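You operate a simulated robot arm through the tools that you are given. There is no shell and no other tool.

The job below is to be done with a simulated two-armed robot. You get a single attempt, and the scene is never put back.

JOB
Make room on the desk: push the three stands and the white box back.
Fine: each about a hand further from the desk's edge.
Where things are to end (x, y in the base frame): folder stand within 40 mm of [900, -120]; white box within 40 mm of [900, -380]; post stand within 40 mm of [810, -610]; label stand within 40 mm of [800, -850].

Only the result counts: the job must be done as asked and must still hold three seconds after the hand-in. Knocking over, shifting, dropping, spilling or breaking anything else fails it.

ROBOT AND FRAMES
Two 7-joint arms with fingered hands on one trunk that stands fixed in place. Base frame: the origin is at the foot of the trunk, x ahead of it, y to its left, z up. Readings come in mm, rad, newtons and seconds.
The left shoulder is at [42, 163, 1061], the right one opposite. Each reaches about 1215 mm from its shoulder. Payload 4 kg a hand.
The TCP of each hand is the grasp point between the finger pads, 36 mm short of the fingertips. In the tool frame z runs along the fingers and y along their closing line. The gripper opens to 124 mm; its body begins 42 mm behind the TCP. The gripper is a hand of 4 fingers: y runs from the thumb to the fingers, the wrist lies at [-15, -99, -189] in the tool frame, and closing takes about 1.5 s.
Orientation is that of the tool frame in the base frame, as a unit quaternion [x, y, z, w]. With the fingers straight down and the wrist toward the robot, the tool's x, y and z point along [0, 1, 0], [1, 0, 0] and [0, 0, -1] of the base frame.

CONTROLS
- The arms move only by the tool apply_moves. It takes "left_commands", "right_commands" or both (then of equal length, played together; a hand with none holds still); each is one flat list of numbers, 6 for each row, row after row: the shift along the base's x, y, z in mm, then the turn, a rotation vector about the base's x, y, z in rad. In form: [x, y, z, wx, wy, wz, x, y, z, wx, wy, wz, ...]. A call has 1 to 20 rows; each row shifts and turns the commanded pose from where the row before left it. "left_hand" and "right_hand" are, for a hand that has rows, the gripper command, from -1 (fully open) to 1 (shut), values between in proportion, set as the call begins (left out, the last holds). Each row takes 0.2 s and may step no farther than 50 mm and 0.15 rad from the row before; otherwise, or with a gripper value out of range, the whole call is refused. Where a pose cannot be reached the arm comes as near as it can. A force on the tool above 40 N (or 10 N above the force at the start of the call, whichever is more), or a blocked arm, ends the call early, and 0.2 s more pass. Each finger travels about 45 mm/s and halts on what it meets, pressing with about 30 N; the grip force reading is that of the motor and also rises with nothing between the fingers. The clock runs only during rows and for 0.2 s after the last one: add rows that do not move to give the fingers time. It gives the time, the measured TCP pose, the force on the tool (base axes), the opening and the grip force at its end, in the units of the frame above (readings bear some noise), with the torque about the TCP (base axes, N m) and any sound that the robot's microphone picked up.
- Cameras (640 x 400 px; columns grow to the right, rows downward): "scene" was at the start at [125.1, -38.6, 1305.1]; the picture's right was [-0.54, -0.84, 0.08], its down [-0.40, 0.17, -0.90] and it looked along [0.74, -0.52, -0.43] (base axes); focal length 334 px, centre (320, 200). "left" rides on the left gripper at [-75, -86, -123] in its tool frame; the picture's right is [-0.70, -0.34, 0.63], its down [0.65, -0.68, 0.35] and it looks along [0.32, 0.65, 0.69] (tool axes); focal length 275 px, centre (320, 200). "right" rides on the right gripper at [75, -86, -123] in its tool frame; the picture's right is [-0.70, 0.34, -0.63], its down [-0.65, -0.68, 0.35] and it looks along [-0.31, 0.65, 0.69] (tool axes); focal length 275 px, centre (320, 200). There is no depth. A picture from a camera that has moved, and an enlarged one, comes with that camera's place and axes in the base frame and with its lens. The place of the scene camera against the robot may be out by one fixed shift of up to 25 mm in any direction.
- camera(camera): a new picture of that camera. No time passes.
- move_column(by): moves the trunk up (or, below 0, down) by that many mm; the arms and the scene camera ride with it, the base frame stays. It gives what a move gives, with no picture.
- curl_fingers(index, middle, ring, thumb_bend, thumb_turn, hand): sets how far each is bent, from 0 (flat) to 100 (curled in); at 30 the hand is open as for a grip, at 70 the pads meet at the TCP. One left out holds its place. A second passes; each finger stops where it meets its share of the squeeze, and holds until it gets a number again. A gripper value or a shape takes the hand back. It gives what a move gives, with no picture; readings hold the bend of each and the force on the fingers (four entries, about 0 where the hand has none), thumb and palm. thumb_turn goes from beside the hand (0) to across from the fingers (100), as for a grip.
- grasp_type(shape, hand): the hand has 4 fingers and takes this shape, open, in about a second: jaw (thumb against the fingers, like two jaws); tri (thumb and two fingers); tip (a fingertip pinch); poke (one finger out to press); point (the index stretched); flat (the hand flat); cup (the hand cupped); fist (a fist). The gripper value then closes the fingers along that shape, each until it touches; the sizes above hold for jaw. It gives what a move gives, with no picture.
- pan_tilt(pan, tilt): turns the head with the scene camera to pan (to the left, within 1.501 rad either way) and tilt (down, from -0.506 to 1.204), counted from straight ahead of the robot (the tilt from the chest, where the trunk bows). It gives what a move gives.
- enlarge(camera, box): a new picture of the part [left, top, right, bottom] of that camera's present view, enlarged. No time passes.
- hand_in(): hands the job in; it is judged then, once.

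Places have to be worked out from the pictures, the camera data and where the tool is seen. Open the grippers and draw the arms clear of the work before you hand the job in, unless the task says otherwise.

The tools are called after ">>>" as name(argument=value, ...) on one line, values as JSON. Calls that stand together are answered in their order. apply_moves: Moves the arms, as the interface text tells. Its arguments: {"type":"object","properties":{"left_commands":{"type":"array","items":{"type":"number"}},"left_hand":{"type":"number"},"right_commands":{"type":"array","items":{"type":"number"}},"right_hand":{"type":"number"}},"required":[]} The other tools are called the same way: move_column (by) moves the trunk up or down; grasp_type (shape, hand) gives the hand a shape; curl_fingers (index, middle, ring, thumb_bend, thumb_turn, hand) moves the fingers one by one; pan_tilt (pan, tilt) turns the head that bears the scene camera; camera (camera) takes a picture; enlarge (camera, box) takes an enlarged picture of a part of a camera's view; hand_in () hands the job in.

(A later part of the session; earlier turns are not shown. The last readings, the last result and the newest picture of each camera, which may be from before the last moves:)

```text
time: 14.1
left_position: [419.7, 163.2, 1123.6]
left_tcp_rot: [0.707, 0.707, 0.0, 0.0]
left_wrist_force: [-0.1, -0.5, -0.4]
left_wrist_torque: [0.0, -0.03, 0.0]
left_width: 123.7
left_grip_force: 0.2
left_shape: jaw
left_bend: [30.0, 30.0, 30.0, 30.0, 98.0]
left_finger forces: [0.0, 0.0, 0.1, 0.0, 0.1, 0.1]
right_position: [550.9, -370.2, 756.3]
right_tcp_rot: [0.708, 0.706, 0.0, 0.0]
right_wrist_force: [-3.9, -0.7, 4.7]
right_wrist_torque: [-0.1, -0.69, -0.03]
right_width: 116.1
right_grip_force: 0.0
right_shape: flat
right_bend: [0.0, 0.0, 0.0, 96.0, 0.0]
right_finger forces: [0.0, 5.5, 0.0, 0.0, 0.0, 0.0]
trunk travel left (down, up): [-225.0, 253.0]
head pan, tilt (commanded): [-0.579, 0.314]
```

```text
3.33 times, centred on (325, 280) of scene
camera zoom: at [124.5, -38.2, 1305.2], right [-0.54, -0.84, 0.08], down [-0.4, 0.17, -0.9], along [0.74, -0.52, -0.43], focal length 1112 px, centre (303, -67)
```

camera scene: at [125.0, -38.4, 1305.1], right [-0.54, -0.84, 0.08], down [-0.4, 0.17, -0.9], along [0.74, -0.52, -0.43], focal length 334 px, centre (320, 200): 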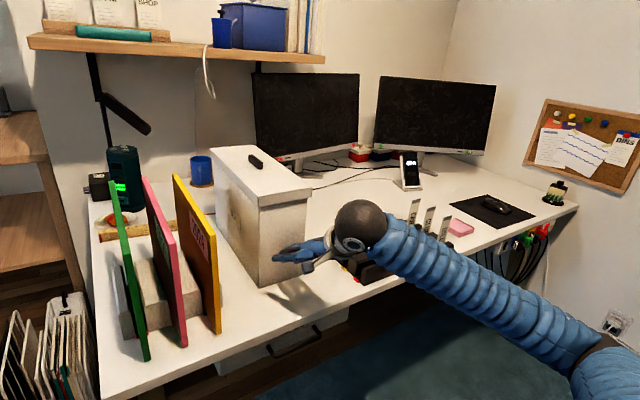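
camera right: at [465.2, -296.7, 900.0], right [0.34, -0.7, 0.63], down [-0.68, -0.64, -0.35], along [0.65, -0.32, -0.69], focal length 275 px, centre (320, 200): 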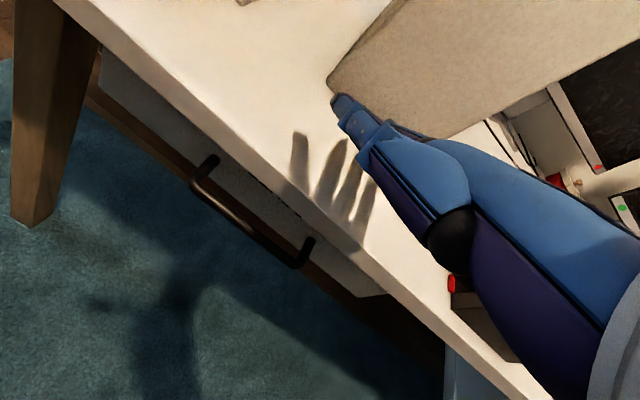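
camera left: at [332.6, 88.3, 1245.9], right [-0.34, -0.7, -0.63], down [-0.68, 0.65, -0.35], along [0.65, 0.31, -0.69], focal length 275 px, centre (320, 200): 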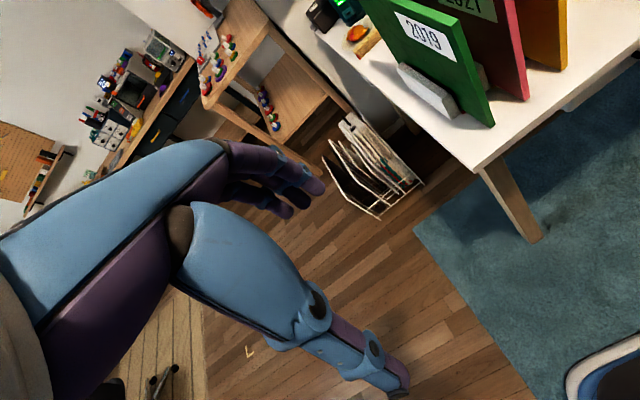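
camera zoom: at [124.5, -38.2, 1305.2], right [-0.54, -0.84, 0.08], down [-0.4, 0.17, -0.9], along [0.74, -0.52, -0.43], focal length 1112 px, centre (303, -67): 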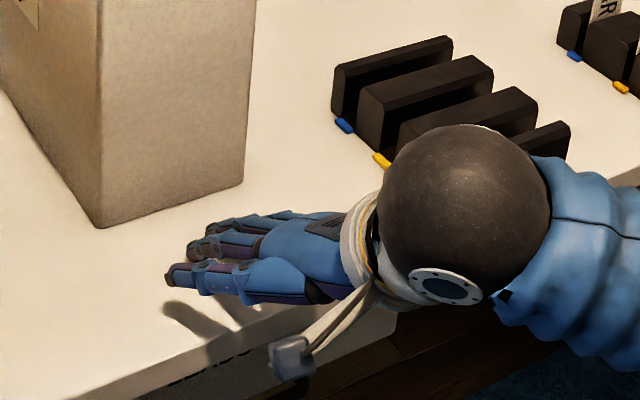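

Contact came at TCP z≈757, felt by the middle finger with its tip about 140 mm ahead and 20 mm right of the TCP. So the desk is at z≈755 and the fingertips sit at TCP height. Now I'll lift, pull back and line up with the post stand at TCP y≈-593.

>>> apply_moves(right_commands=[0, 0, 40, 0, 0, 0, 0, 0, 40, 0, 0, 0, 0, 0, 40, 0, 0, 0, -20, -45, 0, 0, 0, 0, -20, -45, 0, 0, 0, 0, -20, -45, 0, 0, 0, 0, -20, -44, 0, 0, 0, 0, -16, -44, 0, 0, 0, 0, 0, 0, -40, 0, 0, 0, 0, 0, -30, 0, 0, 0, 0, 0, 0, 0, 0, 0])

>>> camera(camera="scene")

>>> camera(camera="right")

```text
time: 16.5
left_position: [420.3, 162.7, 1122.9]
left_tcp_rot: [0.708, 0.706, 0.0, 0.0]
left_wrist_force: [-0.3, 0.5, -0.3]
left_wrist_torque: [-0.01, 0.03, 0.03]
left_width: 123.6
left_grip_force: 0.0
left_shape: jaw
left_bend: [30.0, 30.0, 30.0, 30.0, 98.0]
left_finger forces: [0.1, 0.0, 0.1, 0.0, 0.1, 0.0]
right_position: [457.6, -593.8, 803.2]
right_tcp_rot: [0.708, 0.707, 0.001, 0.0]
right_wrist_force: [-0.9, 0.4, 0.6]
right_wrist_torque: [-0.01, -0.01, 0.0]
right_width: 116.2
right_grip_force: 0.0
right_shape: flat
right_bend: [0.0, 0.0, 0.0, 96.0, 0.0]
right_finger forces: [0.0, 0.0, 0.0, 0.1, 0.0, 0.0]
trunk travel left (down, up): [-225.0, 253.0]
head pan, tilt (commanded): [-0.579, 0.314]
```

```text
taken
camera scene: at [125.0, -38.2, 1305.1], right [-0.54, -0.84, 0.08], down [-0.4, 0.17, -0.9], along [0.74, -0.52, -0.43], focal length 334 px, centre (320, 200)
```

scene: 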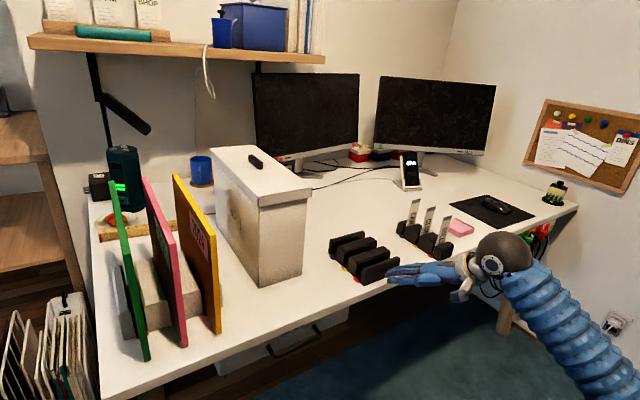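

```text
taken
camera right: at [370.9, -519.1, 926.0], right [0.34, -0.7, 0.63], down [-0.68, -0.64, -0.35], along [0.65, -0.32, -0.69], focal length 275 px, centre (320, 200)
```

right: 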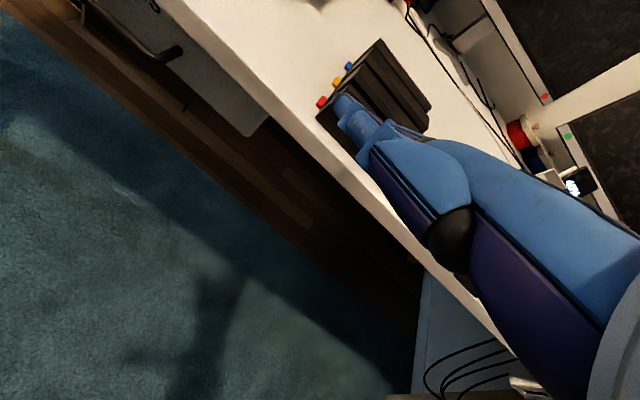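

The hand is at (458,-594,803) in front of the post stand. I'll lower to tip height z≈779 and check alignment up close before pushing.

>>> apply_moves(right_commands=[0, 0, -24, 0, 0, 0, 0, 0, 0, 0, 0, 0])

>>> enlarge(camera="scene", box=[310, 200, 480, 310])

>>> enlarge(camera="right", box=[270, 20, 470, 220])

```text
time: 17.1
left_position: [419.6, 162.3, 1122.1]
left_tcp_rot: [0.707, 0.707, -0.001, -0.001]
left_wrist_force: [0.7, -1.1, 0.0]
left_wrist_torque: [0.02, -0.01, 0.0]
left_width: 123.6
left_grip_force: 0.1
left_shape: jaw
left_bend: [30.0, 30.0, 30.0, 30.0, 98.0]
left_finger forces: [0.0, 0.1, 0.0, 0.0, 0.1, 0.0]
right_position: [458.6, -593.9, 780.5]
right_tcp_rot: [0.708, 0.707, 0.0, 0.001]
right_wrist_force: [-0.5, 0.5, 0.3]
right_wrist_torque: [-0.01, -0.02, 0.01]
right_width: 116.4
right_grip_force: 0.0
right_shape: flat
right_bend: [0.0, 0.0, 0.0, 96.0, 0.0]
right_finger forces: [0.0, 0.0, 0.1, 0.0, 0.0, 0.0]
trunk travel left (down, up): [-225.0, 253.0]
head pan, tilt (commanded): [-0.579, 0.314]
```

```text
3.64 times, centred on (395, 255) of scene
camera zoom: at [125.0, -38.3, 1305.1], right [-0.54, -0.84, 0.08], down [-0.4, 0.17, -0.9], along [0.74, -0.52, -0.43], focal length 1213 px, centre (47, 0)
```

zoom: 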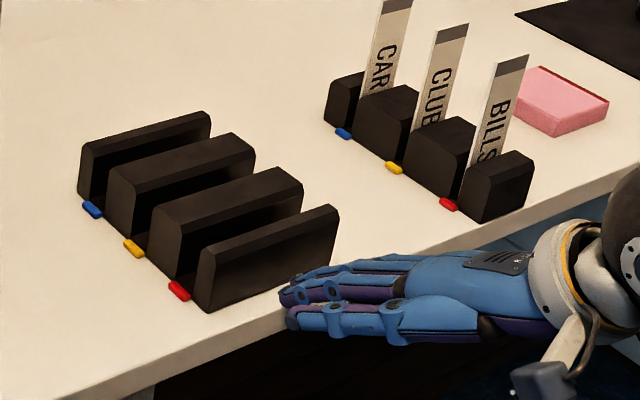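

```text
2.00 times, centred on (370, 120) of right
camera zoom: at [371.3, -520.4, 904.0], right [0.34, -0.7, 0.63], down [-0.68, -0.64, -0.35], along [0.65, -0.32, -0.69], focal length 551 px, centre (220, 360)
```

zoom: 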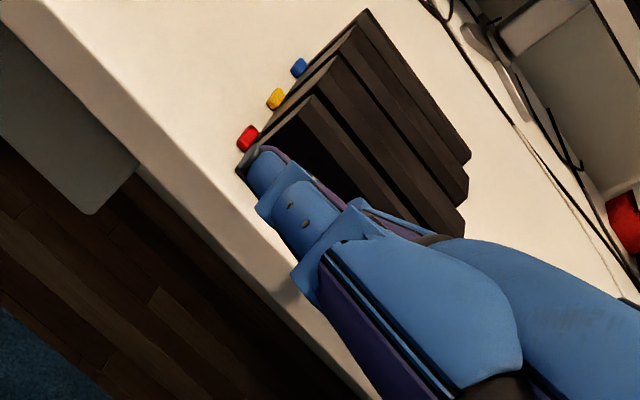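

The three fingers are lined up on the middle of the front fin, at about mid-height. I'll push slowly along +x, 80 mm at first, then look.

>>> apply_moves(right_commands=[8, 0, 0, 0, 0, 0, 8, 0, 0, 0, 0, 0, 8, 0, 0, 0, 0, 0, 8, 0, 0, 0, 0, 0, 8, 0, 0, 0, 0, 0, 8, 0, 0, 0, 0, 0, 8, 0, 0, 0, 0, 0, 8, 0, 0, 0, 0, 0, 8, 0, 0, 0, 0, 0, 8, 0, 0, 0, 0, 0, 0, 0, 0, 0, 0, 0])

>>> enlarge(camera="scene", box=[290, 180, 480, 310])

>>> enlarge(camera="right", box=[250, 0, 490, 220])

```text
time: 19.5
left_position: [420.6, 161.9, 1122.5]
left_tcp_rot: [0.707, 0.707, 0.0, 0.0]
left_wrist_force: [0.6, 0.8, -0.6]
left_wrist_torque: [-0.03, -0.01, 0.02]
left_width: 123.7
left_grip_force: 0.1
left_shape: jaw
left_bend: [30.0, 30.0, 30.0, 30.0, 98.0]
left_finger forces: [0.1, 0.0, 0.1, 0.0, 0.1, 0.0]
right_position: [536.5, -593.4, 782.7]
right_tcp_rot: [0.708, 0.706, 0.001, -0.001]
right_wrist_force: [-1.3, -0.5, 0.7]
right_wrist_torque: [-0.02, -0.02, -0.01]
right_width: 116.1
right_grip_force: 0.0
right_shape: flat
right_bend: [0.0, 0.0, 0.0, 96.0, 0.0]
right_finger forces: [0.1, 1.4, 0.0, 0.0, 0.0, 0.0]
trunk travel left (down, up): [-225.0, 253.0]
head pan, tilt (commanded): [-0.579, 0.314]
```

```text
3.08 times, centred on (385, 245) of scene
camera zoom: at [125.0, -38.5, 1305.1], right [-0.54, -0.84, 0.08], down [-0.4, 0.17, -0.9], along [0.74, -0.52, -0.43], focal length 1026 px, centre (120, 62)
```

zoom: 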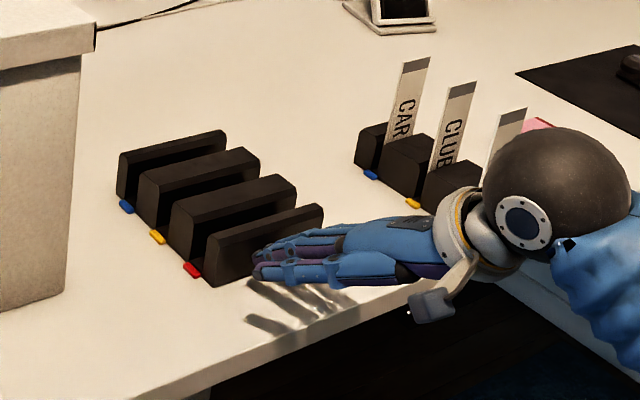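

```text
1.82 times, centred on (370, 110) of right
camera zoom: at [449.2, -518.3, 905.4], right [0.34, -0.7, 0.63], down [-0.68, -0.64, -0.35], along [0.65, -0.32, -0.69], focal length 500 px, centre (229, 364)
```

zoom: 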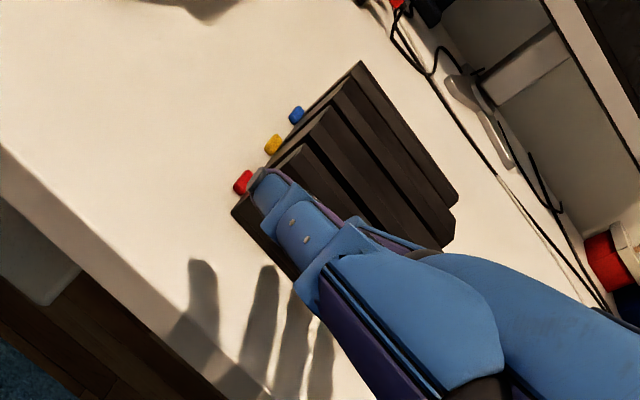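

The stand moves straight, with its front at x≈673 and its centre (yellow slot) at about x≈747. It needs roughly 62 mm more to reach x=810.

>>> apply_moves(right_commands=[8, 0, 0, 0, 0, 0, 8, 0, 0, 0, 0, 0, 8, 0, 0, 0, 0, 0, 8, 0, 0, 0, 0, 0, 8, 0, 0, 0, 0, 0, 8, 0, 0, 0, 0, 0, 8, 0, 0, 0, 0, 0, 5, 0, 0, 0, 0, 0, 0, 0, 0, 0, 0, 0])

>>> enlarge(camera="scene", box=[290, 180, 480, 310])

>>> enlarge(camera="right", box=[250, 0, 490, 220])

```text
time: 21.5
left_position: [420.6, 163.2, 1122.3]
left_tcp_rot: [0.707, 0.707, 0.0, 0.0]
left_wrist_force: [0.0, 0.3, -0.5]
left_wrist_torque: [0.0, 0.01, 0.06]
left_width: 123.8
left_grip_force: 0.0
left_shape: jaw
left_bend: [30.0, 30.0, 30.0, 30.0, 98.0]
left_finger forces: [0.0, 0.0, 0.0, 0.1, 0.0, 0.0]
right_position: [597.4, -594.6, 782.8]
right_tcp_rot: [0.707, 0.707, 0.0, 0.0]
right_wrist_force: [-0.9, 1.3, 0.4]
right_wrist_torque: [0.05, 0.0, -0.02]
right_width: 116.3
right_grip_force: 0.0
right_shape: flat
right_bend: [0.0, 0.0, 0.0, 96.0, 0.0]
right_finger forces: [0.0, 1.3, 0.0, 0.0, 0.0, 0.0]
trunk travel left (down, up): [-225.0, 253.0]
head pan, tilt (commanded): [-0.579, 0.314]
```

```text
3.08 times, centred on (385, 245) of scene
camera zoom: at [125.0, -38.5, 1305.1], right [-0.54, -0.84, 0.08], down [-0.4, 0.17, -0.9], along [0.74, -0.52, -0.43], focal length 1026 px, centre (120, 62)
```

zoom: 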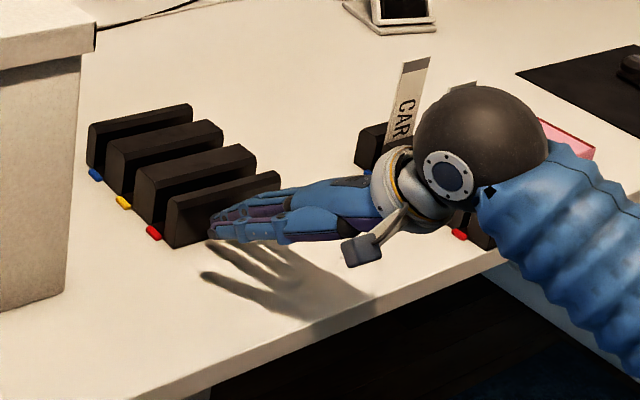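

```text
1.82 times, centred on (370, 110) of right
camera zoom: at [510.9, -520.1, 905.3], right [0.34, -0.7, 0.63], down [-0.68, -0.64, -0.35], along [0.65, -0.32, -0.69], focal length 500 px, centre (229, 364)
```

zoom: 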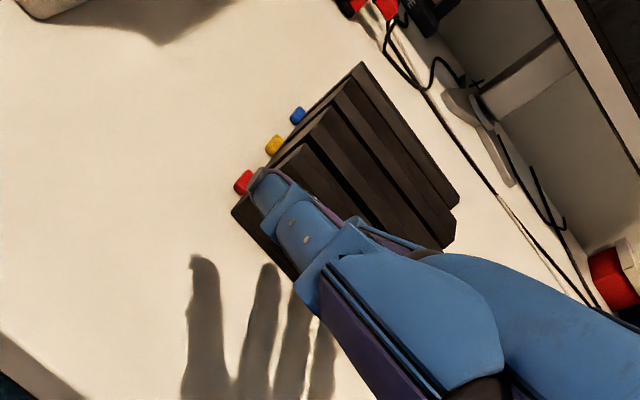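

The post stand's front is at x≈735, so its centre is at about (810,-613). I'll withdraw straight back, then move over to line up with the label stand at TCP y≈-831.

>>> apply_moves(right_commands=[-30, 0, 0, 0, 0, 0, -30, 0, 20, 0, 0, 0, -35, 0, 20, 0, 0, 0, -35, 0, 10, 0, 0, 0, -27, 0, 0, 0, 0, 0, 0, -48, 0, 0, 0, 0, 0, -48, 0, 0, 0, 0, 0, -48, 0, 0, 0, 0, 0, -48, 0, 0, 0, 0, 0, -45, 0, 0, 0, 0, 0, 0, -25, 0, 0, 0, 0, 0, 0, 0, 0, 0])

>>> camera(camera="scene")

>>> camera(camera="right")

```text
time: 24.1
left_position: [419.8, 163.0, 1122.6]
left_tcp_rot: [0.707, 0.708, 0.0, -0.001]
left_wrist_force: [-1.5, 0.3, 0.9]
left_wrist_torque: [-0.02, -0.01, 0.02]
left_width: 123.9
left_grip_force: 0.0
left_shape: jaw
left_bend: [30.0, 30.0, 30.0, 30.0, 98.0]
left_finger forces: [0.0, 0.0, 0.0, 0.0, 0.0, 0.0]
right_position: [439.7, -832.8, 810.1]
right_tcp_rot: [0.707, 0.707, 0.0, 0.0]
right_wrist_force: [0.3, -0.6, 0.8]
right_wrist_torque: [0.0, 0.0, -0.01]
right_width: 116.0
right_grip_force: 0.1
right_shape: flat
right_bend: [0.0, 0.0, 0.0, 96.0, 0.0]
right_finger forces: [0.0, 0.0, 0.0, 0.0, 0.0, 0.1]
trunk travel left (down, up): [-225.0, 253.0]
head pan, tilt (commanded): [-0.579, 0.314]
```

```text
taken
camera scene: at [124.9, -38.4, 1305.1], right [-0.54, -0.84, 0.08], down [-0.4, 0.17, -0.9], along [0.74, -0.52, -0.43], focal length 334 px, centre (320, 200)
```

scene: 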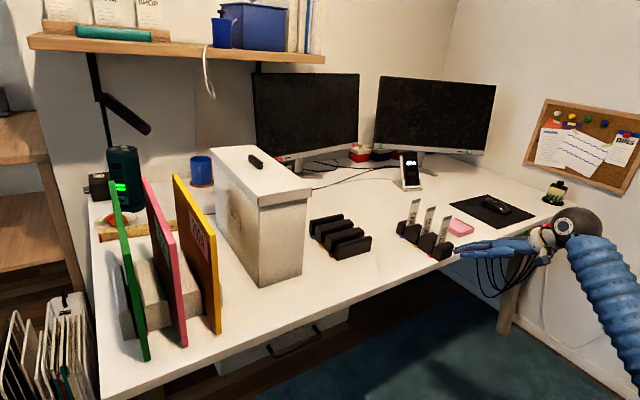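

```text
taken
camera right: at [352.8, -758.3, 933.4], right [0.34, -0.7, 0.63], down [-0.68, -0.64, -0.35], along [0.65, -0.32, -0.69], focal length 275 px, centre (320, 200)
```

right: 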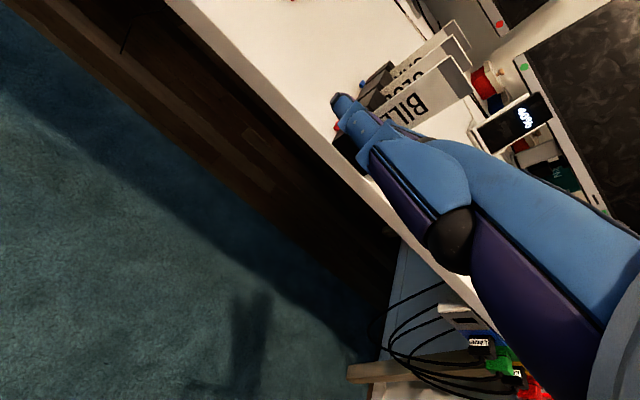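

The hand is in front of the label stand. I'll lower to about z≈778 and check alignment against the front block before touching it.

>>> apply_moves(right_commands=[0, 0, -16, 0, 0, 0, 0, 0, -16, 0, 0, 0, 0, 0, 0, 0, 0, 0])

>>> enlarge(camera="scene", box=[380, 190, 540, 290])

>>> enlarge(camera="right", box=[270, 20, 490, 220])

```text
time: 24.9
left_position: [420.8, 162.3, 1124.1]
left_tcp_rot: [0.708, 0.707, -0.001, -0.001]
left_wrist_force: [1.4, 0.4, 0.8]
left_wrist_torque: [-0.02, -0.01, 0.02]
left_width: 123.7
left_grip_force: 0.0
left_shape: jaw
left_bend: [30.0, 30.0, 30.0, 30.0, 98.0]
left_finger forces: [0.1, 0.1, 0.1, 0.0, 0.0, 0.0]
right_position: [439.6, -831.2, 774.5]
right_tcp_rot: [0.708, 0.706, 0.0, 0.0]
right_wrist_force: [-0.3, 0.6, 0.1]
right_wrist_torque: [-0.01, 0.0, 0.01]
right_width: 116.1
right_grip_force: 0.1
right_shape: flat
right_bend: [0.0, 0.0, 0.0, 96.0, 0.0]
right_finger forces: [0.0, 0.0, 0.1, 0.1, 0.0, 0.0]
trunk travel left (down, up): [-225.0, 253.0]
head pan, tilt (commanded): [-0.579, 0.314]
```

```text
4.00 times, centred on (460, 240) of scene
camera zoom: at [125.0, -38.4, 1305.1], right [-0.54, -0.84, 0.08], down [-0.4, 0.17, -0.9], along [0.74, -0.52, -0.43], focal length 1334 px, centre (-240, 40)
```

zoom: 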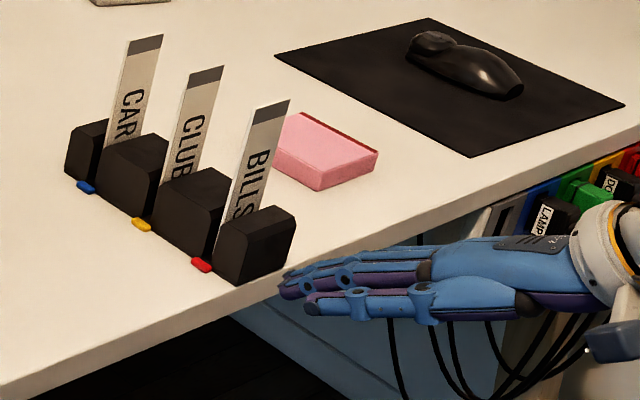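

```text
2.00 times, centred on (380, 120) of right
camera zoom: at [352.9, -756.8, 897.4], right [0.34, -0.7, 0.63], down [-0.68, -0.64, -0.35], along [0.65, -0.32, -0.69], focal length 551 px, centre (200, 360)
```

zoom: 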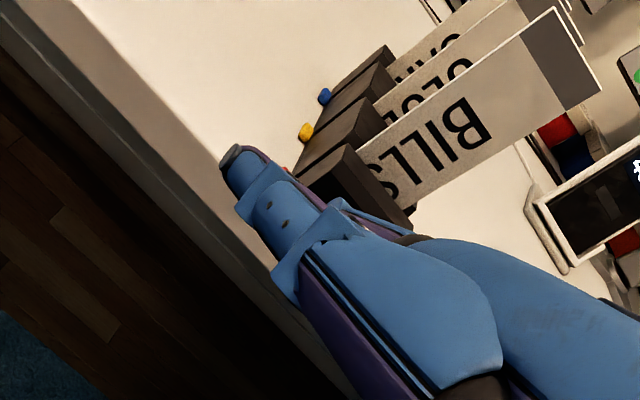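

The tips are in front of the label stand's front block, centred on it and low (about 18 mm above the desk). I'll push slowly in 6 mm steps so the labels don't sway.

>>> apply_moves(right_commands=[6, 0, 0, 0, 0, 0, 6, 0, 0, 0, 0, 0, 6, 0, 0, 0, 0, 0, 6, 0, 0, 0, 0, 0, 6, 0, 0, 0, 0, 0, 6, 0, 0, 0, 0, 0, 6, 0, 0, 0, 0, 0, 6, 0, 0, 0, 0, 0, 6, 0, 0, 0, 0, 0, 6, 0, 0, 0, 0, 0, 0, 0, 0, 0, 0, 0])

>>> enlarge(camera="scene", box=[380, 180, 540, 290])

>>> enlarge(camera="right", box=[270, 20, 490, 220])

```text
time: 27.3
left_position: [420.7, 163.3, 1123.0]
left_tcp_rot: [0.707, 0.707, 0.0, 0.0]
left_wrist_force: [0.4, 0.6, -1.0]
left_wrist_torque: [0.0, -0.02, -0.01]
left_width: 123.7
left_grip_force: 0.1
left_shape: jaw
left_bend: [30.0, 30.0, 30.0, 30.0, 98.0]
left_finger forces: [0.2, 0.0, 0.0, 0.0, 0.1, 0.1]
right_position: [498.5, -830.3, 772.9]
right_tcp_rot: [0.707, 0.707, -0.001, 0.0]
right_wrist_force: [-1.7, 0.2, -0.7]
right_wrist_torque: [-0.06, -0.05, -0.01]
right_width: 116.0
right_grip_force: 0.0
right_shape: flat
right_bend: [0.0, 0.0, 0.0, 96.0, 0.0]
right_finger forces: [0.0, 1.6, 0.1, 0.0, 0.0, 0.0]
trunk travel left (down, up): [-225.0, 253.0]
head pan, tilt (commanded): [-0.579, 0.314]
```

```text
3.64 times, centred on (460, 235) of scene
camera zoom: at [124.9, -38.5, 1305.1], right [-0.54, -0.84, 0.08], down [-0.4, 0.17, -0.9], along [0.74, -0.52, -0.43], focal length 1213 px, centre (-189, 73)
```

zoom: 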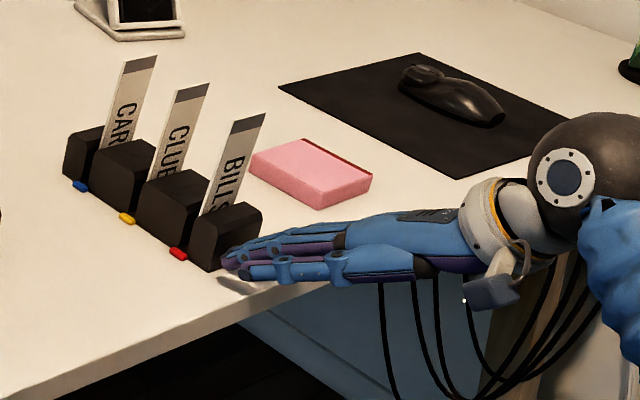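

```text
2.00 times, centred on (380, 120) of right
camera zoom: at [412.3, -756.2, 896.3], right [0.34, -0.7, 0.63], down [-0.68, -0.64, -0.35], along [0.65, -0.32, -0.69], focal length 551 px, centre (200, 360)
```

zoom: 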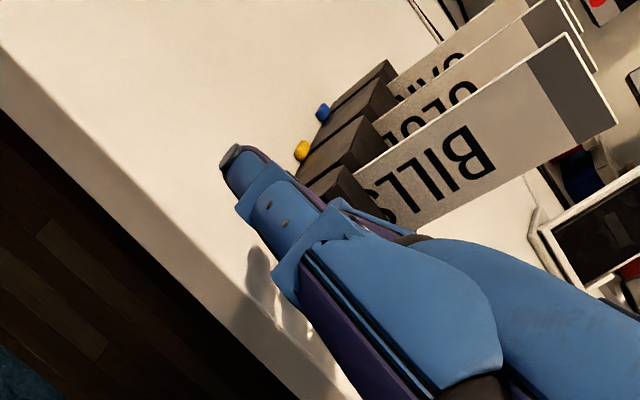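

The label stand is sliding straight with the labels upright, and its centre slot is at x≈722. I'll push another 77 mm at the same slow speed.

>>> apply_moves(right_commands=[6, 0, 0, 0, 0, 0, 6, 0, 0, 0, 0, 0, 6, 0, 0, 0, 0, 0, 6, 0, 0, 0, 0, 0, 6, 0, 0, 0, 0, 0, 6, 0, 0, 0, 0, 0, 6, 0, 0, 0, 0, 0, 6, 0, 0, 0, 0, 0, 6, 0, 0, 0, 0, 0, 6, 0, 0, 0, 0, 0, 6, 0, 0, 0, 0, 0, 6, 0, 0, 0, 0, 0, 5, 0, 0, 0, 0, 0, 0, 0, 0, 0, 0, 0])

>>> enlarge(camera="scene", box=[380, 180, 540, 290])

>>> enlarge(camera="right", box=[270, 20, 490, 220])

```text
time: 30.3
left_position: [420.6, 162.4, 1123.0]
left_tcp_rot: [0.707, 0.707, -0.001, -0.002]
left_wrist_force: [-0.9, -0.5, 0.6]
left_wrist_torque: [-0.02, -0.03, 0.01]
left_width: 123.7
left_grip_force: 0.1
left_shape: jaw
left_bend: [30.0, 30.0, 30.0, 30.0, 98.0]
left_finger forces: [0.0, 0.0, 0.1, 0.1, 0.1, 0.0]
right_position: [577.5, -831.4, 774.8]
right_tcp_rot: [0.708, 0.706, 0.0, 0.0]
right_wrist_force: [-1.9, 0.2, 0.6]
right_wrist_torque: [0.0, -0.02, -0.01]
right_width: 116.3
right_grip_force: 0.0
right_shape: flat
right_bend: [0.0, 0.0, 0.0, 96.0, 0.0]
right_finger forces: [0.0, 1.7, 0.1, 0.0, 0.0, 0.0]
trunk travel left (down, up): [-225.0, 253.0]
head pan, tilt (commanded): [-0.579, 0.314]
```

```text
3.64 times, centred on (460, 235) of scene
camera zoom: at [124.9, -38.5, 1305.1], right [-0.54, -0.84, 0.08], down [-0.4, 0.17, -0.9], along [0.74, -0.52, -0.43], focal length 1213 px, centre (-189, 73)
```

zoom: 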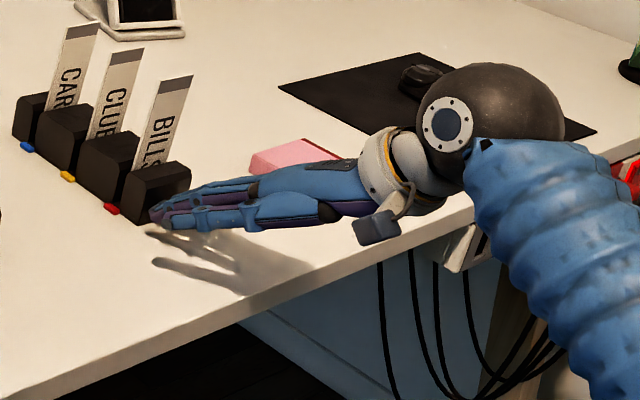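

```text
2.00 times, centred on (380, 120) of right
camera zoom: at [489.9, -756.1, 896.6], right [0.34, -0.7, 0.63], down [-0.68, -0.64, -0.35], along [0.65, -0.32, -0.69], focal length 551 px, centre (200, 360)
```

zoom: 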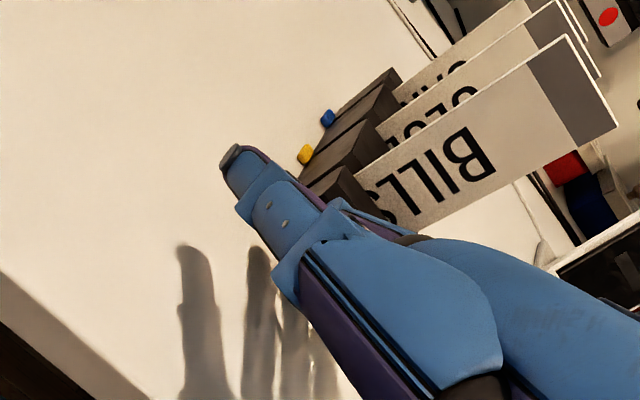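

The label stand's centre slot is at x≈798, so it's in place with the labels upright. I'll withdraw the right hand straight back and up, and bring the left hand over to look closely at the folder stand from the front.

>>> apply_moves(right_commands=[-30, 0, 0, 0, 0, 0, -35, 0, 0, 0, 0, 0, -35, 0, 15, 0, 0, 0, -35, 0, 20, 0, 0, 0, 0, 5, 35, 0, 0, 0, 0, 5, 35, 0, 0, 0, 0, 5, 35, 0, 0, 0, 0, 5, 35, 0, 0, 0, 0, 5, 35, 0, 0, 0, 0, 0, 0, 0, 0, 0], left_commands=[9, -40, -19, 0, 0, 0, 9, -40, -19, 0, 0, 0, 9, -40, -19, 0, 0, 0, 9, -40, -19, 0, 0, 0, 9, -40, -19, 0, 0, 0, 9, -40, -19, 0, 0, 0, 9, -40, -19, 0, 0, 0, 9, -40, -19, 0, 0, 0, 8, -40, -19, 0, 0, 0, 0, 0, 0, 0, 0, 0])

>>> camera(camera="scene")

>>> camera(camera="left")

>>> camera(camera="right")

```text
time: 32.5
left_position: [494.1, -197.8, 949.7]
left_tcp_rot: [0.707, 0.707, 0.0, 0.0]
left_wrist_force: [0.8, 0.4, -0.5]
left_wrist_torque: [-0.02, -0.01, 0.01]
left_width: 123.4
left_grip_force: 0.0
left_shape: jaw
left_bend: [30.0, 30.0, 30.0, 30.0, 98.0]
left_finger forces: [0.0, 0.1, 0.0, 0.0, 0.0, 0.1]
right_position: [438.5, -807.3, 986.1]
right_tcp_rot: [0.708, 0.707, 0.0, 0.0]
right_wrist_force: [-0.1, -0.1, -0.2]
right_wrist_torque: [0.02, -0.01, 0.0]
right_width: 116.3
right_grip_force: 0.1
right_shape: flat
right_bend: [0.0, 0.0, 0.0, 96.0, 0.0]
right_finger forces: [0.1, 0.0, 0.1, 0.0, 0.1, 0.0]
trunk travel left (down, up): [-225.0, 253.0]
head pan, tilt (commanded): [-0.579, 0.314]
```

```text
taken
camera scene: at [124.8, -38.3, 1305.1], right [-0.54, -0.84, 0.08], down [-0.4, 0.17, -0.9], along [0.74, -0.52, -0.43], focal length 334 px, centre (320, 200)
```

scene: 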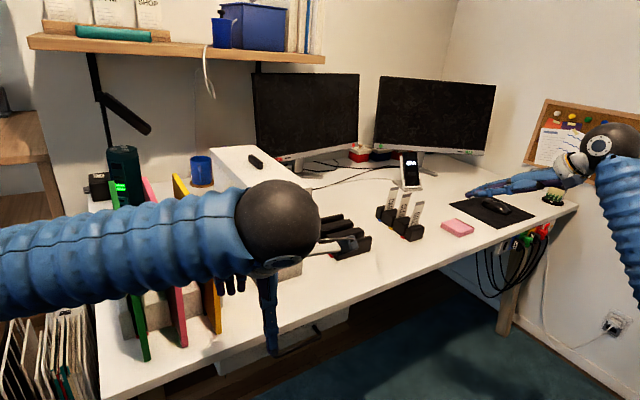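

```text
taken
camera left: at [407.8, -274.7, 1072.3], right [-0.34, -0.7, -0.63], down [-0.68, 0.65, -0.35], along [0.65, 0.31, -0.69], focal length 275 px, centre (320, 200)
```

left: 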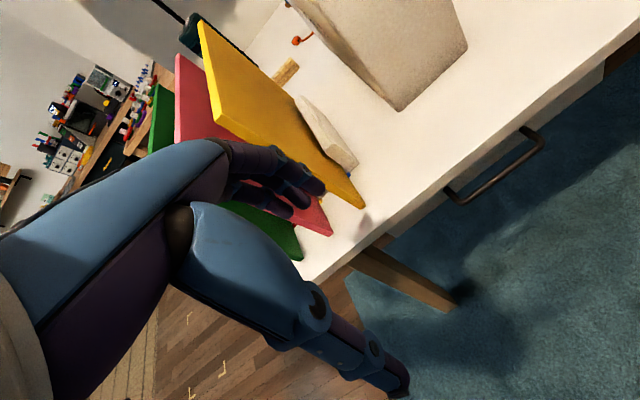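

```text
taken
camera right: at [351.8, -732.8, 1110.2], right [0.34, -0.7, 0.63], down [-0.68, -0.64, -0.35], along [0.65, -0.32, -0.69], focal length 275 px, centre (320, 200)
```

right: 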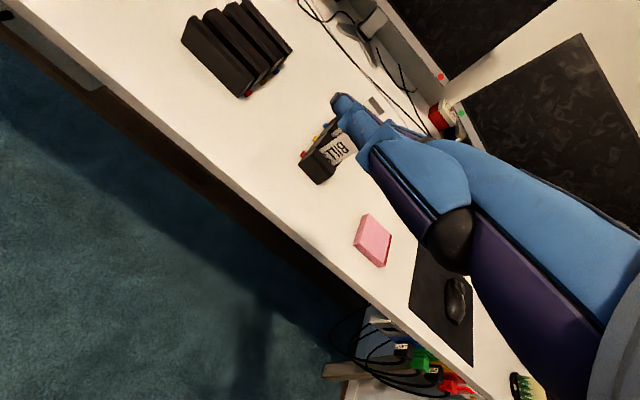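

All three finished items look good from here. The left fingers block the stand, so I'll move the left hand to a spot near its starting place, where its camera saw the stand's front unobstructed, and zoom in.

>>> apply_moves(left_commands=[0, 35, 5, 0, 0, 0, 0, 35, 5, 0, 0, 0, 0, 35, 5, 0, 0, 0, 0, 35, 0, 0, 0, 0, 0, 0, 0, 0, 0, 0])

>>> camera(camera="left")

>>> enlarge(camera="left", box=[320, 40, 500, 220])

```text
time: 33.7
left_position: [494.7, -62.5, 963.5]
left_tcp_rot: [0.708, 0.706, 0.001, 0.001]
left_wrist_force: [0.5, -0.2, -0.1]
left_wrist_torque: [0.03, -0.01, -0.03]
left_width: 123.9
left_grip_force: 0.1
left_shape: jaw
left_bend: [30.0, 30.0, 30.0, 30.0, 98.0]
left_finger forces: [0.0, 0.0, 0.0, 0.0, 0.1, 0.1]
right_position: [438.8, -807.5, 985.5]
right_tcp_rot: [0.708, 0.706, 0.0, 0.0]
right_wrist_force: [0.6, 0.4, -0.1]
right_wrist_torque: [-0.01, -0.01, 0.0]
right_width: 116.4
right_grip_force: 0.0
right_shape: flat
right_bend: [0.0, 0.0, 0.0, 96.0, 0.0]
right_finger forces: [0.0, 0.0, 0.1, 0.0, 0.0, 0.1]
trunk travel left (down, up): [-225.0, 253.0]
head pan, tilt (commanded): [-0.579, 0.314]
```

```text
taken
camera left: at [409.5, -139.0, 1086.9], right [-0.34, -0.7, -0.63], down [-0.68, 0.65, -0.35], along [0.65, 0.32, -0.69], focal length 275 px, centre (320, 200)
```

left: 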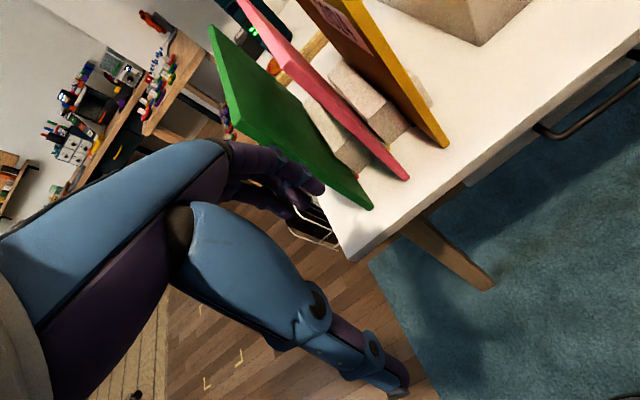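

```text
2.22 times, centred on (410, 130) of left
camera zoom: at [409.5, -139.0, 1086.9], right [-0.34, -0.7, -0.63], down [-0.68, 0.65, -0.35], along [0.65, 0.32, -0.69], focal length 612 px, centre (120, 356)
```

zoom: 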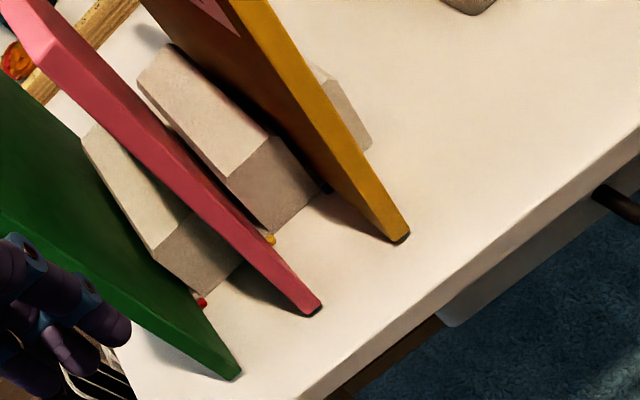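

The middle blocks' front faces are at x≈708, z 755–823, on either side of the pink folder (y≈-121), and the folders stick out front to x≈633. My plan is to push both middle blocks at once with the left index and ring fingers straddling the pink folder, keeping the middle finger and thumb folded away. I'll raise the hand clear first and form that shape.

>>> apply_moves(left_commands=[0, 0, 40, 0, 0, 0, 0, 0, 40, 0, 0, 0, 0, 0, 40, 0, 0, 0, 0, 0, 0, 0, 0, 0])

>>> grasp_type(hand="left", shape="flat")

>>> curl_fingers(hand="left", index=0, middle=100, ring=0, thumb_bend=100, thumb_turn=100)

>>> camera(camera="scene")

>>> camera(camera="left")

```text
time: 34.7
left_position: [494.8, -62.8, 1084.0]
left_tcp_rot: [0.707, 0.707, 0.0, -0.001]
left_wrist_force: [0.3, 0.2, -0.1]
left_wrist_torque: [-0.03, 0.0, 0.0]
left_width: 123.8
left_grip_force: 0.1
left_shape: jaw
left_bend: [30.0, 30.0, 30.0, 30.0, 98.0]
left_finger forces: [0.0, 0.0, 0.1, 0.0, 0.0, 0.1]
right_position: [438.8, -807.2, 987.0]
right_tcp_rot: [0.707, 0.707, 0.0, 0.0]
right_wrist_force: [-0.2, 0.0, -0.5]
right_wrist_torque: [0.02, 0.03, 0.01]
right_width: 116.3
right_grip_force: 0.0
right_shape: flat
right_bend: [0.0, 0.0, 0.0, 96.0, 0.0]
right_finger forces: [0.1, 0.1, 0.0, 0.0, 0.1, 0.0]
trunk travel left (down, up): [-225.0, 253.0]
head pan, tilt (commanded): [-0.579, 0.314]
```

```text
time: 35.6
left_position: [495.0, -62.3, 1083.9]
left_tcp_rot: [0.707, 0.707, 0.001, -0.001]
left_wrist_force: [0.5, -0.1, -0.4]
left_wrist_torque: [0.01, -0.03, 0.0]
left_width: 116.0
left_grip_force: 0.2
left_shape: flat
left_bend: [0.0, 0.0, 0.0, 96.0, 0.0]
left_finger forces: [0.0, 0.1, 0.1, 0.0, 0.1, 0.1]
right_position: [438.4, -808.1, 986.0]
right_tcp_rot: [0.708, 0.706, 0.0, 0.0]
right_wrist_force: [1.2, 0.8, -0.7]
right_wrist_torque: [0.01, -0.01, -0.01]
right_width: 116.1
right_grip_force: 0.0
right_shape: flat
right_bend: [0.0, 0.0, 0.0, 96.0, 0.0]
right_finger forces: [0.0, 0.0, 0.1, 0.0, 0.0, 0.0]
trunk travel left (down, up): [-225.0, 253.0]
head pan, tilt (commanded): [-0.579, 0.314]
```

```text
time: 36.6
left_position: [494.9, -63.8, 1085.8]
left_tcp_rot: [0.707, 0.707, 0.0, 0.0]
left_wrist_force: [0.2, 0.0, -0.8]
left_wrist_torque: [0.0, -0.02, 0.01]
left_width: 43.5
left_grip_force: 0.0
left_shape: fingers
left_bend: [0.0, 100.0, 0.0, 100.0, 100.0]
left_finger forces: [0.1, 0.0, 0.0, 0.0, 0.1, 0.1]
right_position: [439.8, -808.0, 986.8]
right_tcp_rot: [0.708, 0.706, 0.0, -0.001]
right_wrist_force: [-0.3, 0.5, -0.2]
right_wrist_torque: [0.02, 0.01, -0.03]
right_width: 116.0
right_grip_force: 0.0
right_shape: flat
right_bend: [0.0, 0.0, 0.0, 96.0, 0.0]
right_finger forces: [0.1, 0.0, 0.0, 0.1, 0.0, 0.0]
trunk travel left (down, up): [-225.0, 253.0]
head pan, tilt (commanded): [-0.579, 0.314]
```

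```text
taken
camera scene: at [125.1, -38.6, 1305.1], right [-0.54, -0.84, 0.08], down [-0.4, 0.17, -0.9], along [0.74, -0.52, -0.43], focal length 334 px, centre (320, 200)
```

scene: 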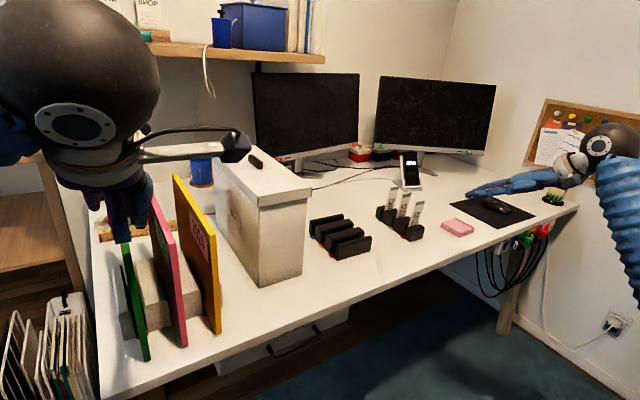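

```text
taken
camera left: at [408.4, -139.3, 1207.5], right [-0.34, -0.7, -0.63], down [-0.68, 0.65, -0.35], along [0.65, 0.32, -0.69], focal length 275 px, centre (320, 200)
```

left: 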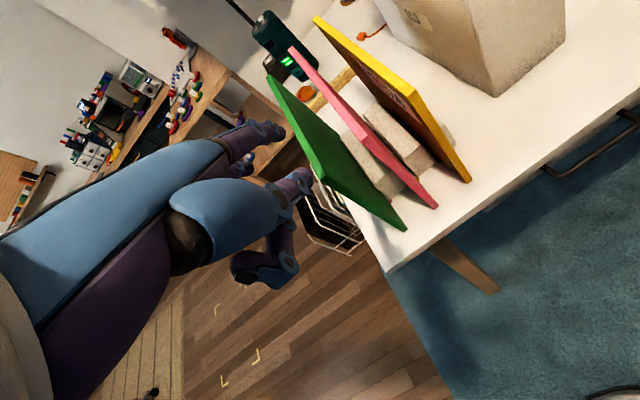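

The thumb folds under the palm. I'll zoom in on the hand to see the index and ring tips and the curled middle finger.

>>> enlarge(camera="left", box=[130, 100, 350, 300])

>>> enlarge(camera="scene", box=[20, 100, 220, 280])

```text
2.00 times, centred on (240, 200) of left
camera zoom: at [408.4, -139.3, 1207.5], right [-0.34, -0.7, -0.63], down [-0.68, 0.65, -0.35], along [0.65, 0.32, -0.69], focal length 551 px, centre (480, 200)
```

zoom: 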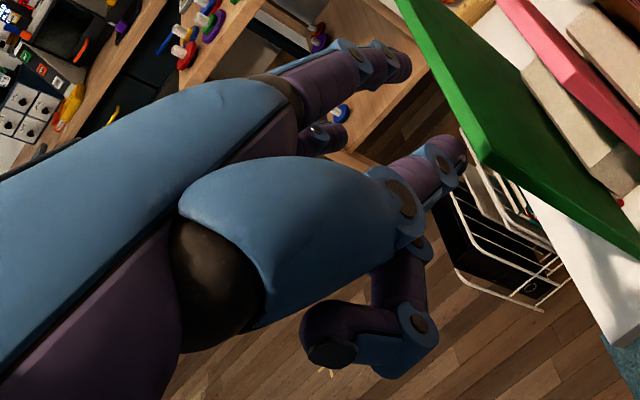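

```text
2.22 times, centred on (120, 190) of scene
camera zoom: at [125.1, -38.6, 1305.1], right [-0.54, -0.84, 0.08], down [-0.4, 0.17, -0.9], along [0.74, -0.52, -0.43], focal length 741 px, centre (764, 222)
```

zoom: 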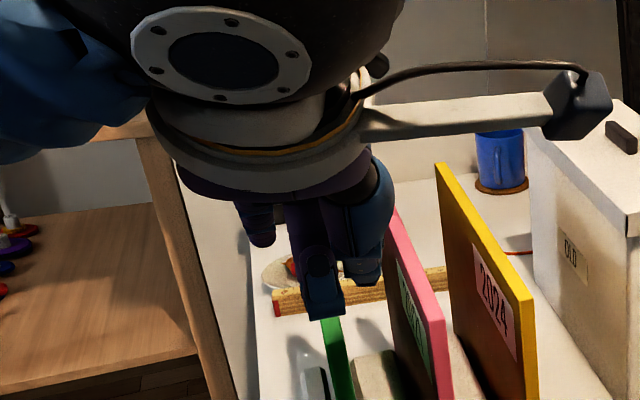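

The fingers are hard to make out from this angle. I'll move the left hand to the right, where the scene camera sees it from the side, and apply the nose-up pitch of 0.3 rad there to inspect the pushing posture.

>>> apply_moves(left_commands=[0, -42, 0, 0, 0, 0, 0, -42, 0, 0, 0, 0, 0, -42, 0, 0, 0, 0, 0, -42, 0, 0, 0, 0, 0, -42, 0, 0, 0, 0, 0, -42, 0, 0, 0, 0, 0, -42, -20, 0, -0.1, 0, 0, -42, -20, 0, -0.1, 0, 0, 0, -20, 0, -0.1, 0, 0, 0, 0, 0, 0, 0])

>>> camera(camera="scene")

>>> camera(camera="left")

```text
time: 38.8
left_position: [499.2, -399.4, 1024.9]
left_tcp_rot: [0.699, 0.699, 0.107, 0.105]
left_wrist_force: [-0.3, 0.7, 0.6]
left_wrist_torque: [-0.02, 0.03, 0.0]
left_width: 43.6
left_grip_force: 0.0
left_shape: fingers
left_bend: [0.0, 100.0, 0.0, 100.0, 100.0]
left_finger forces: [0.0, 0.0, 0.0, 0.0, 0.1, 0.0]
right_position: [439.3, -807.6, 985.9]
right_tcp_rot: [0.708, 0.706, 0.0, 0.0]
right_wrist_force: [0.0, -0.1, -0.3]
right_wrist_torque: [-0.01, 0.04, 0.03]
right_width: 116.2
right_grip_force: 0.1
right_shape: flat
right_bend: [0.0, 0.0, 0.0, 96.0, 0.0]
right_finger forces: [0.0, 0.0, 0.1, 0.0, 0.1, 0.0]
trunk travel left (down, up): [-225.0, 253.0]
head pan, tilt (commanded): [-0.579, 0.314]
```

```text
taken
camera scene: at [125.0, -39.3, 1305.1], right [-0.54, -0.84, 0.08], down [-0.4, 0.17, -0.9], along [0.74, -0.52, -0.43], focal length 334 px, centre (320, 200)
```

scene: 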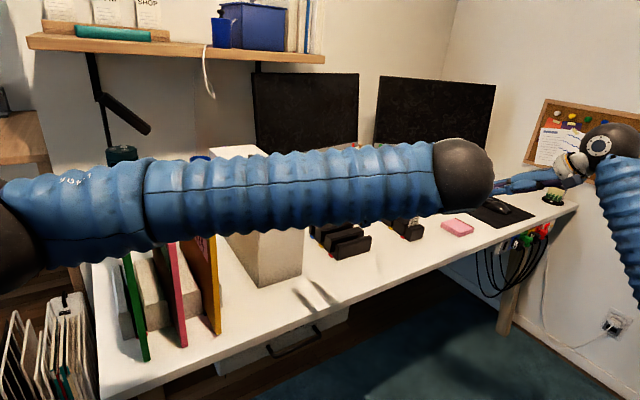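

```text
taken
camera left: at [381.4, -475.2, 1116.3], right [-0.14, -0.7, -0.71], down [-0.55, 0.65, -0.53], along [0.83, 0.32, -0.47], focal length 275 px, centre (320, 200)
```

left: 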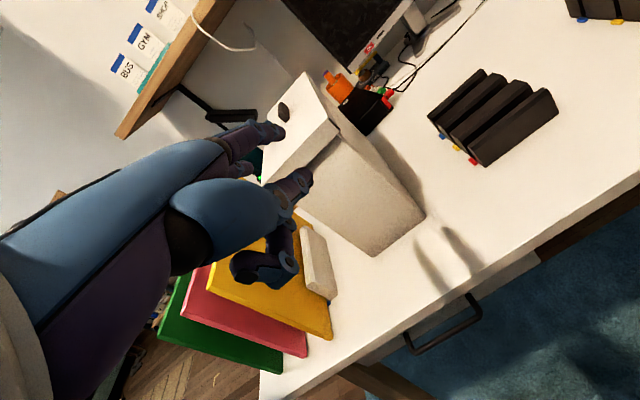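

The forearm hides the hand from the scene camera, but the left view shows that a curled middle finger would reach the pink folder's front edge before the other tips touch the blocks. A safer plan is to use both hands with index fingers extended, pushing the two outer blocks (left y≈-38, right y≈-205) together from outside the folders. I'll undo the pitch and try the "point" shape on the left hand.

>>> apply_moves(left_commands=[0, 0, 0, 0, 0.1, 0, 0, 0, 0, 0, 0.1, 0, 0, 0, 0, 0, 0.1, 0, 0, 0, 0, 0, 0, 0])

>>> grasp_type(hand="left", shape="point")

>>> grasp_type(hand="right", shape="point")

>>> enlarge(camera="left", box=[130, 80, 370, 300])

>>> enlarge(camera="right", box=[270, 80, 510, 300])

>>> camera(camera="scene")

```text
time: 39.8
left_position: [497.2, -396.5, 1025.7]
left_tcp_rot: [0.707, 0.707, -0.001, -0.001]
left_wrist_force: [-0.3, 0.5, -0.5]
left_wrist_torque: [0.01, 0.02, 0.01]
left_width: 43.7
left_grip_force: 0.0
left_shape: fingers
left_bend: [0.0, 100.0, 0.0, 100.0, 100.0]
left_finger forces: [0.0, 0.1, 0.0, 0.0, 0.0, 0.0]
right_position: [438.1, -807.9, 986.2]
right_tcp_rot: [0.707, 0.707, 0.0, 0.0]
right_wrist_force: [0.2, -0.3, 0.2]
right_wrist_torque: [0.0, 0.0, 0.03]
right_width: 116.1
right_grip_force: 0.1
right_shape: flat
right_bend: [0.0, 0.0, 0.0, 96.0, 0.0]
right_finger forces: [0.0, 0.0, 0.0, 0.1, 0.1, 0.0]
trunk travel left (down, up): [-225.0, 253.0]
head pan, tilt (commanded): [-0.579, 0.314]
```

```text
time: 40.7
left_position: [499.6, -395.0, 1025.2]
left_tcp_rot: [0.708, 0.706, 0.0, 0.0]
left_wrist_force: [-0.1, -0.2, -0.2]
left_wrist_torque: [0.0, 0.04, -0.03]
left_width: 0.2
left_grip_force: 0.2
left_shape: point
left_bend: [32.0, 100.0, 100.0, 100.0, 89.0]
left_finger forces: [0.0, 0.0, 0.0, 0.0, 0.0, 0.0]
right_position: [439.3, -808.3, 986.9]
right_tcp_rot: [0.708, 0.707, 0.0, 0.0]
right_wrist_force: [0.0, 0.2, 0.6]
right_wrist_torque: [-0.02, -0.01, -0.02]
right_width: 116.2
right_grip_force: 0.0
right_shape: flat
right_bend: [0.0, 0.0, 0.0, 96.0, 0.0]
right_finger forces: [0.0, 0.0, 0.0, 0.0, 0.0, 0.0]
trunk travel left (down, up): [-225.0, 253.0]
head pan, tilt (commanded): [-0.579, 0.314]
```

```text
time: 41.6
left_position: [498.5, -396.3, 1025.6]
left_tcp_rot: [0.707, 0.707, 0.0, 0.0]
left_wrist_force: [-0.7, 0.4, 0.4]
left_wrist_torque: [-0.04, 0.0, -0.02]
left_width: 0.0
left_grip_force: 0.0
left_shape: point
left_bend: [32.0, 100.0, 100.0, 100.0, 89.0]
left_finger forces: [0.0, 0.0, 0.0, 0.0, 0.0, 0.0]
right_position: [438.8, -806.6, 985.6]
right_tcp_rot: [0.708, 0.706, 0.0, 0.0]
right_wrist_force: [0.7, -0.3, 0.1]
right_wrist_torque: [-0.01, 0.01, -0.01]
right_width: 0.0
right_grip_force: 0.1
right_shape: point
right_bend: [32.0, 100.0, 100.0, 100.0, 89.0]
right_finger forces: [0.1, 0.0, 0.0, 0.0, 0.0, 0.1]
trunk travel left (down, up): [-225.0, 253.0]
head pan, tilt (commanded): [-0.579, 0.314]
```

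```text
1.82 times, centred on (250, 190) of left
camera zoom: at [412.6, -472.6, 1148.4], right [-0.34, -0.7, -0.63], down [-0.68, 0.65, -0.35], along [0.65, 0.32, -0.69], focal length 500 px, centre (447, 218)
```

zoom: 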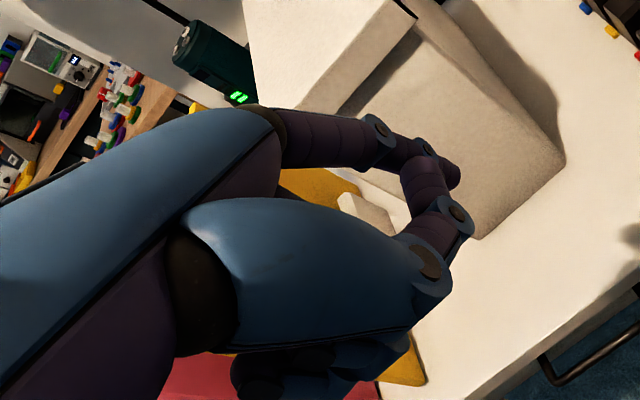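

```text
1.82 times, centred on (390, 190) of right
camera zoom: at [352.2, -733.2, 1109.4], right [0.34, -0.7, 0.63], down [-0.68, -0.64, -0.35], along [0.65, -0.32, -0.69], focal length 500 px, centre (193, 218)
```

zoom: 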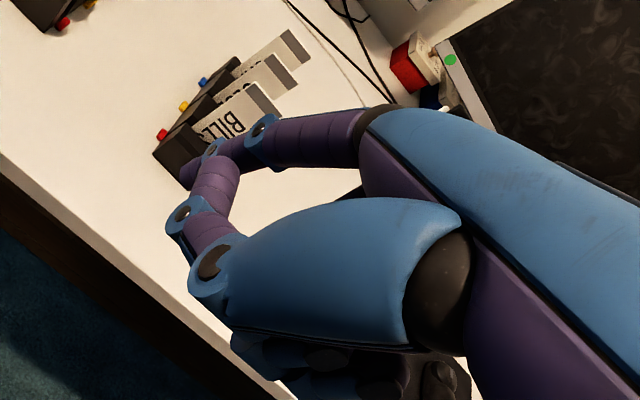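

```text
taken
camera scene: at [125.1, -38.8, 1305.0], right [-0.54, -0.84, 0.08], down [-0.4, 0.17, -0.9], along [0.74, -0.52, -0.43], focal length 334 px, centre (320, 200)
```

scene: 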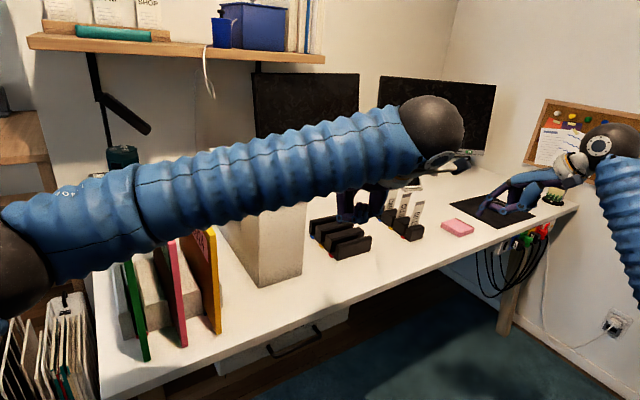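

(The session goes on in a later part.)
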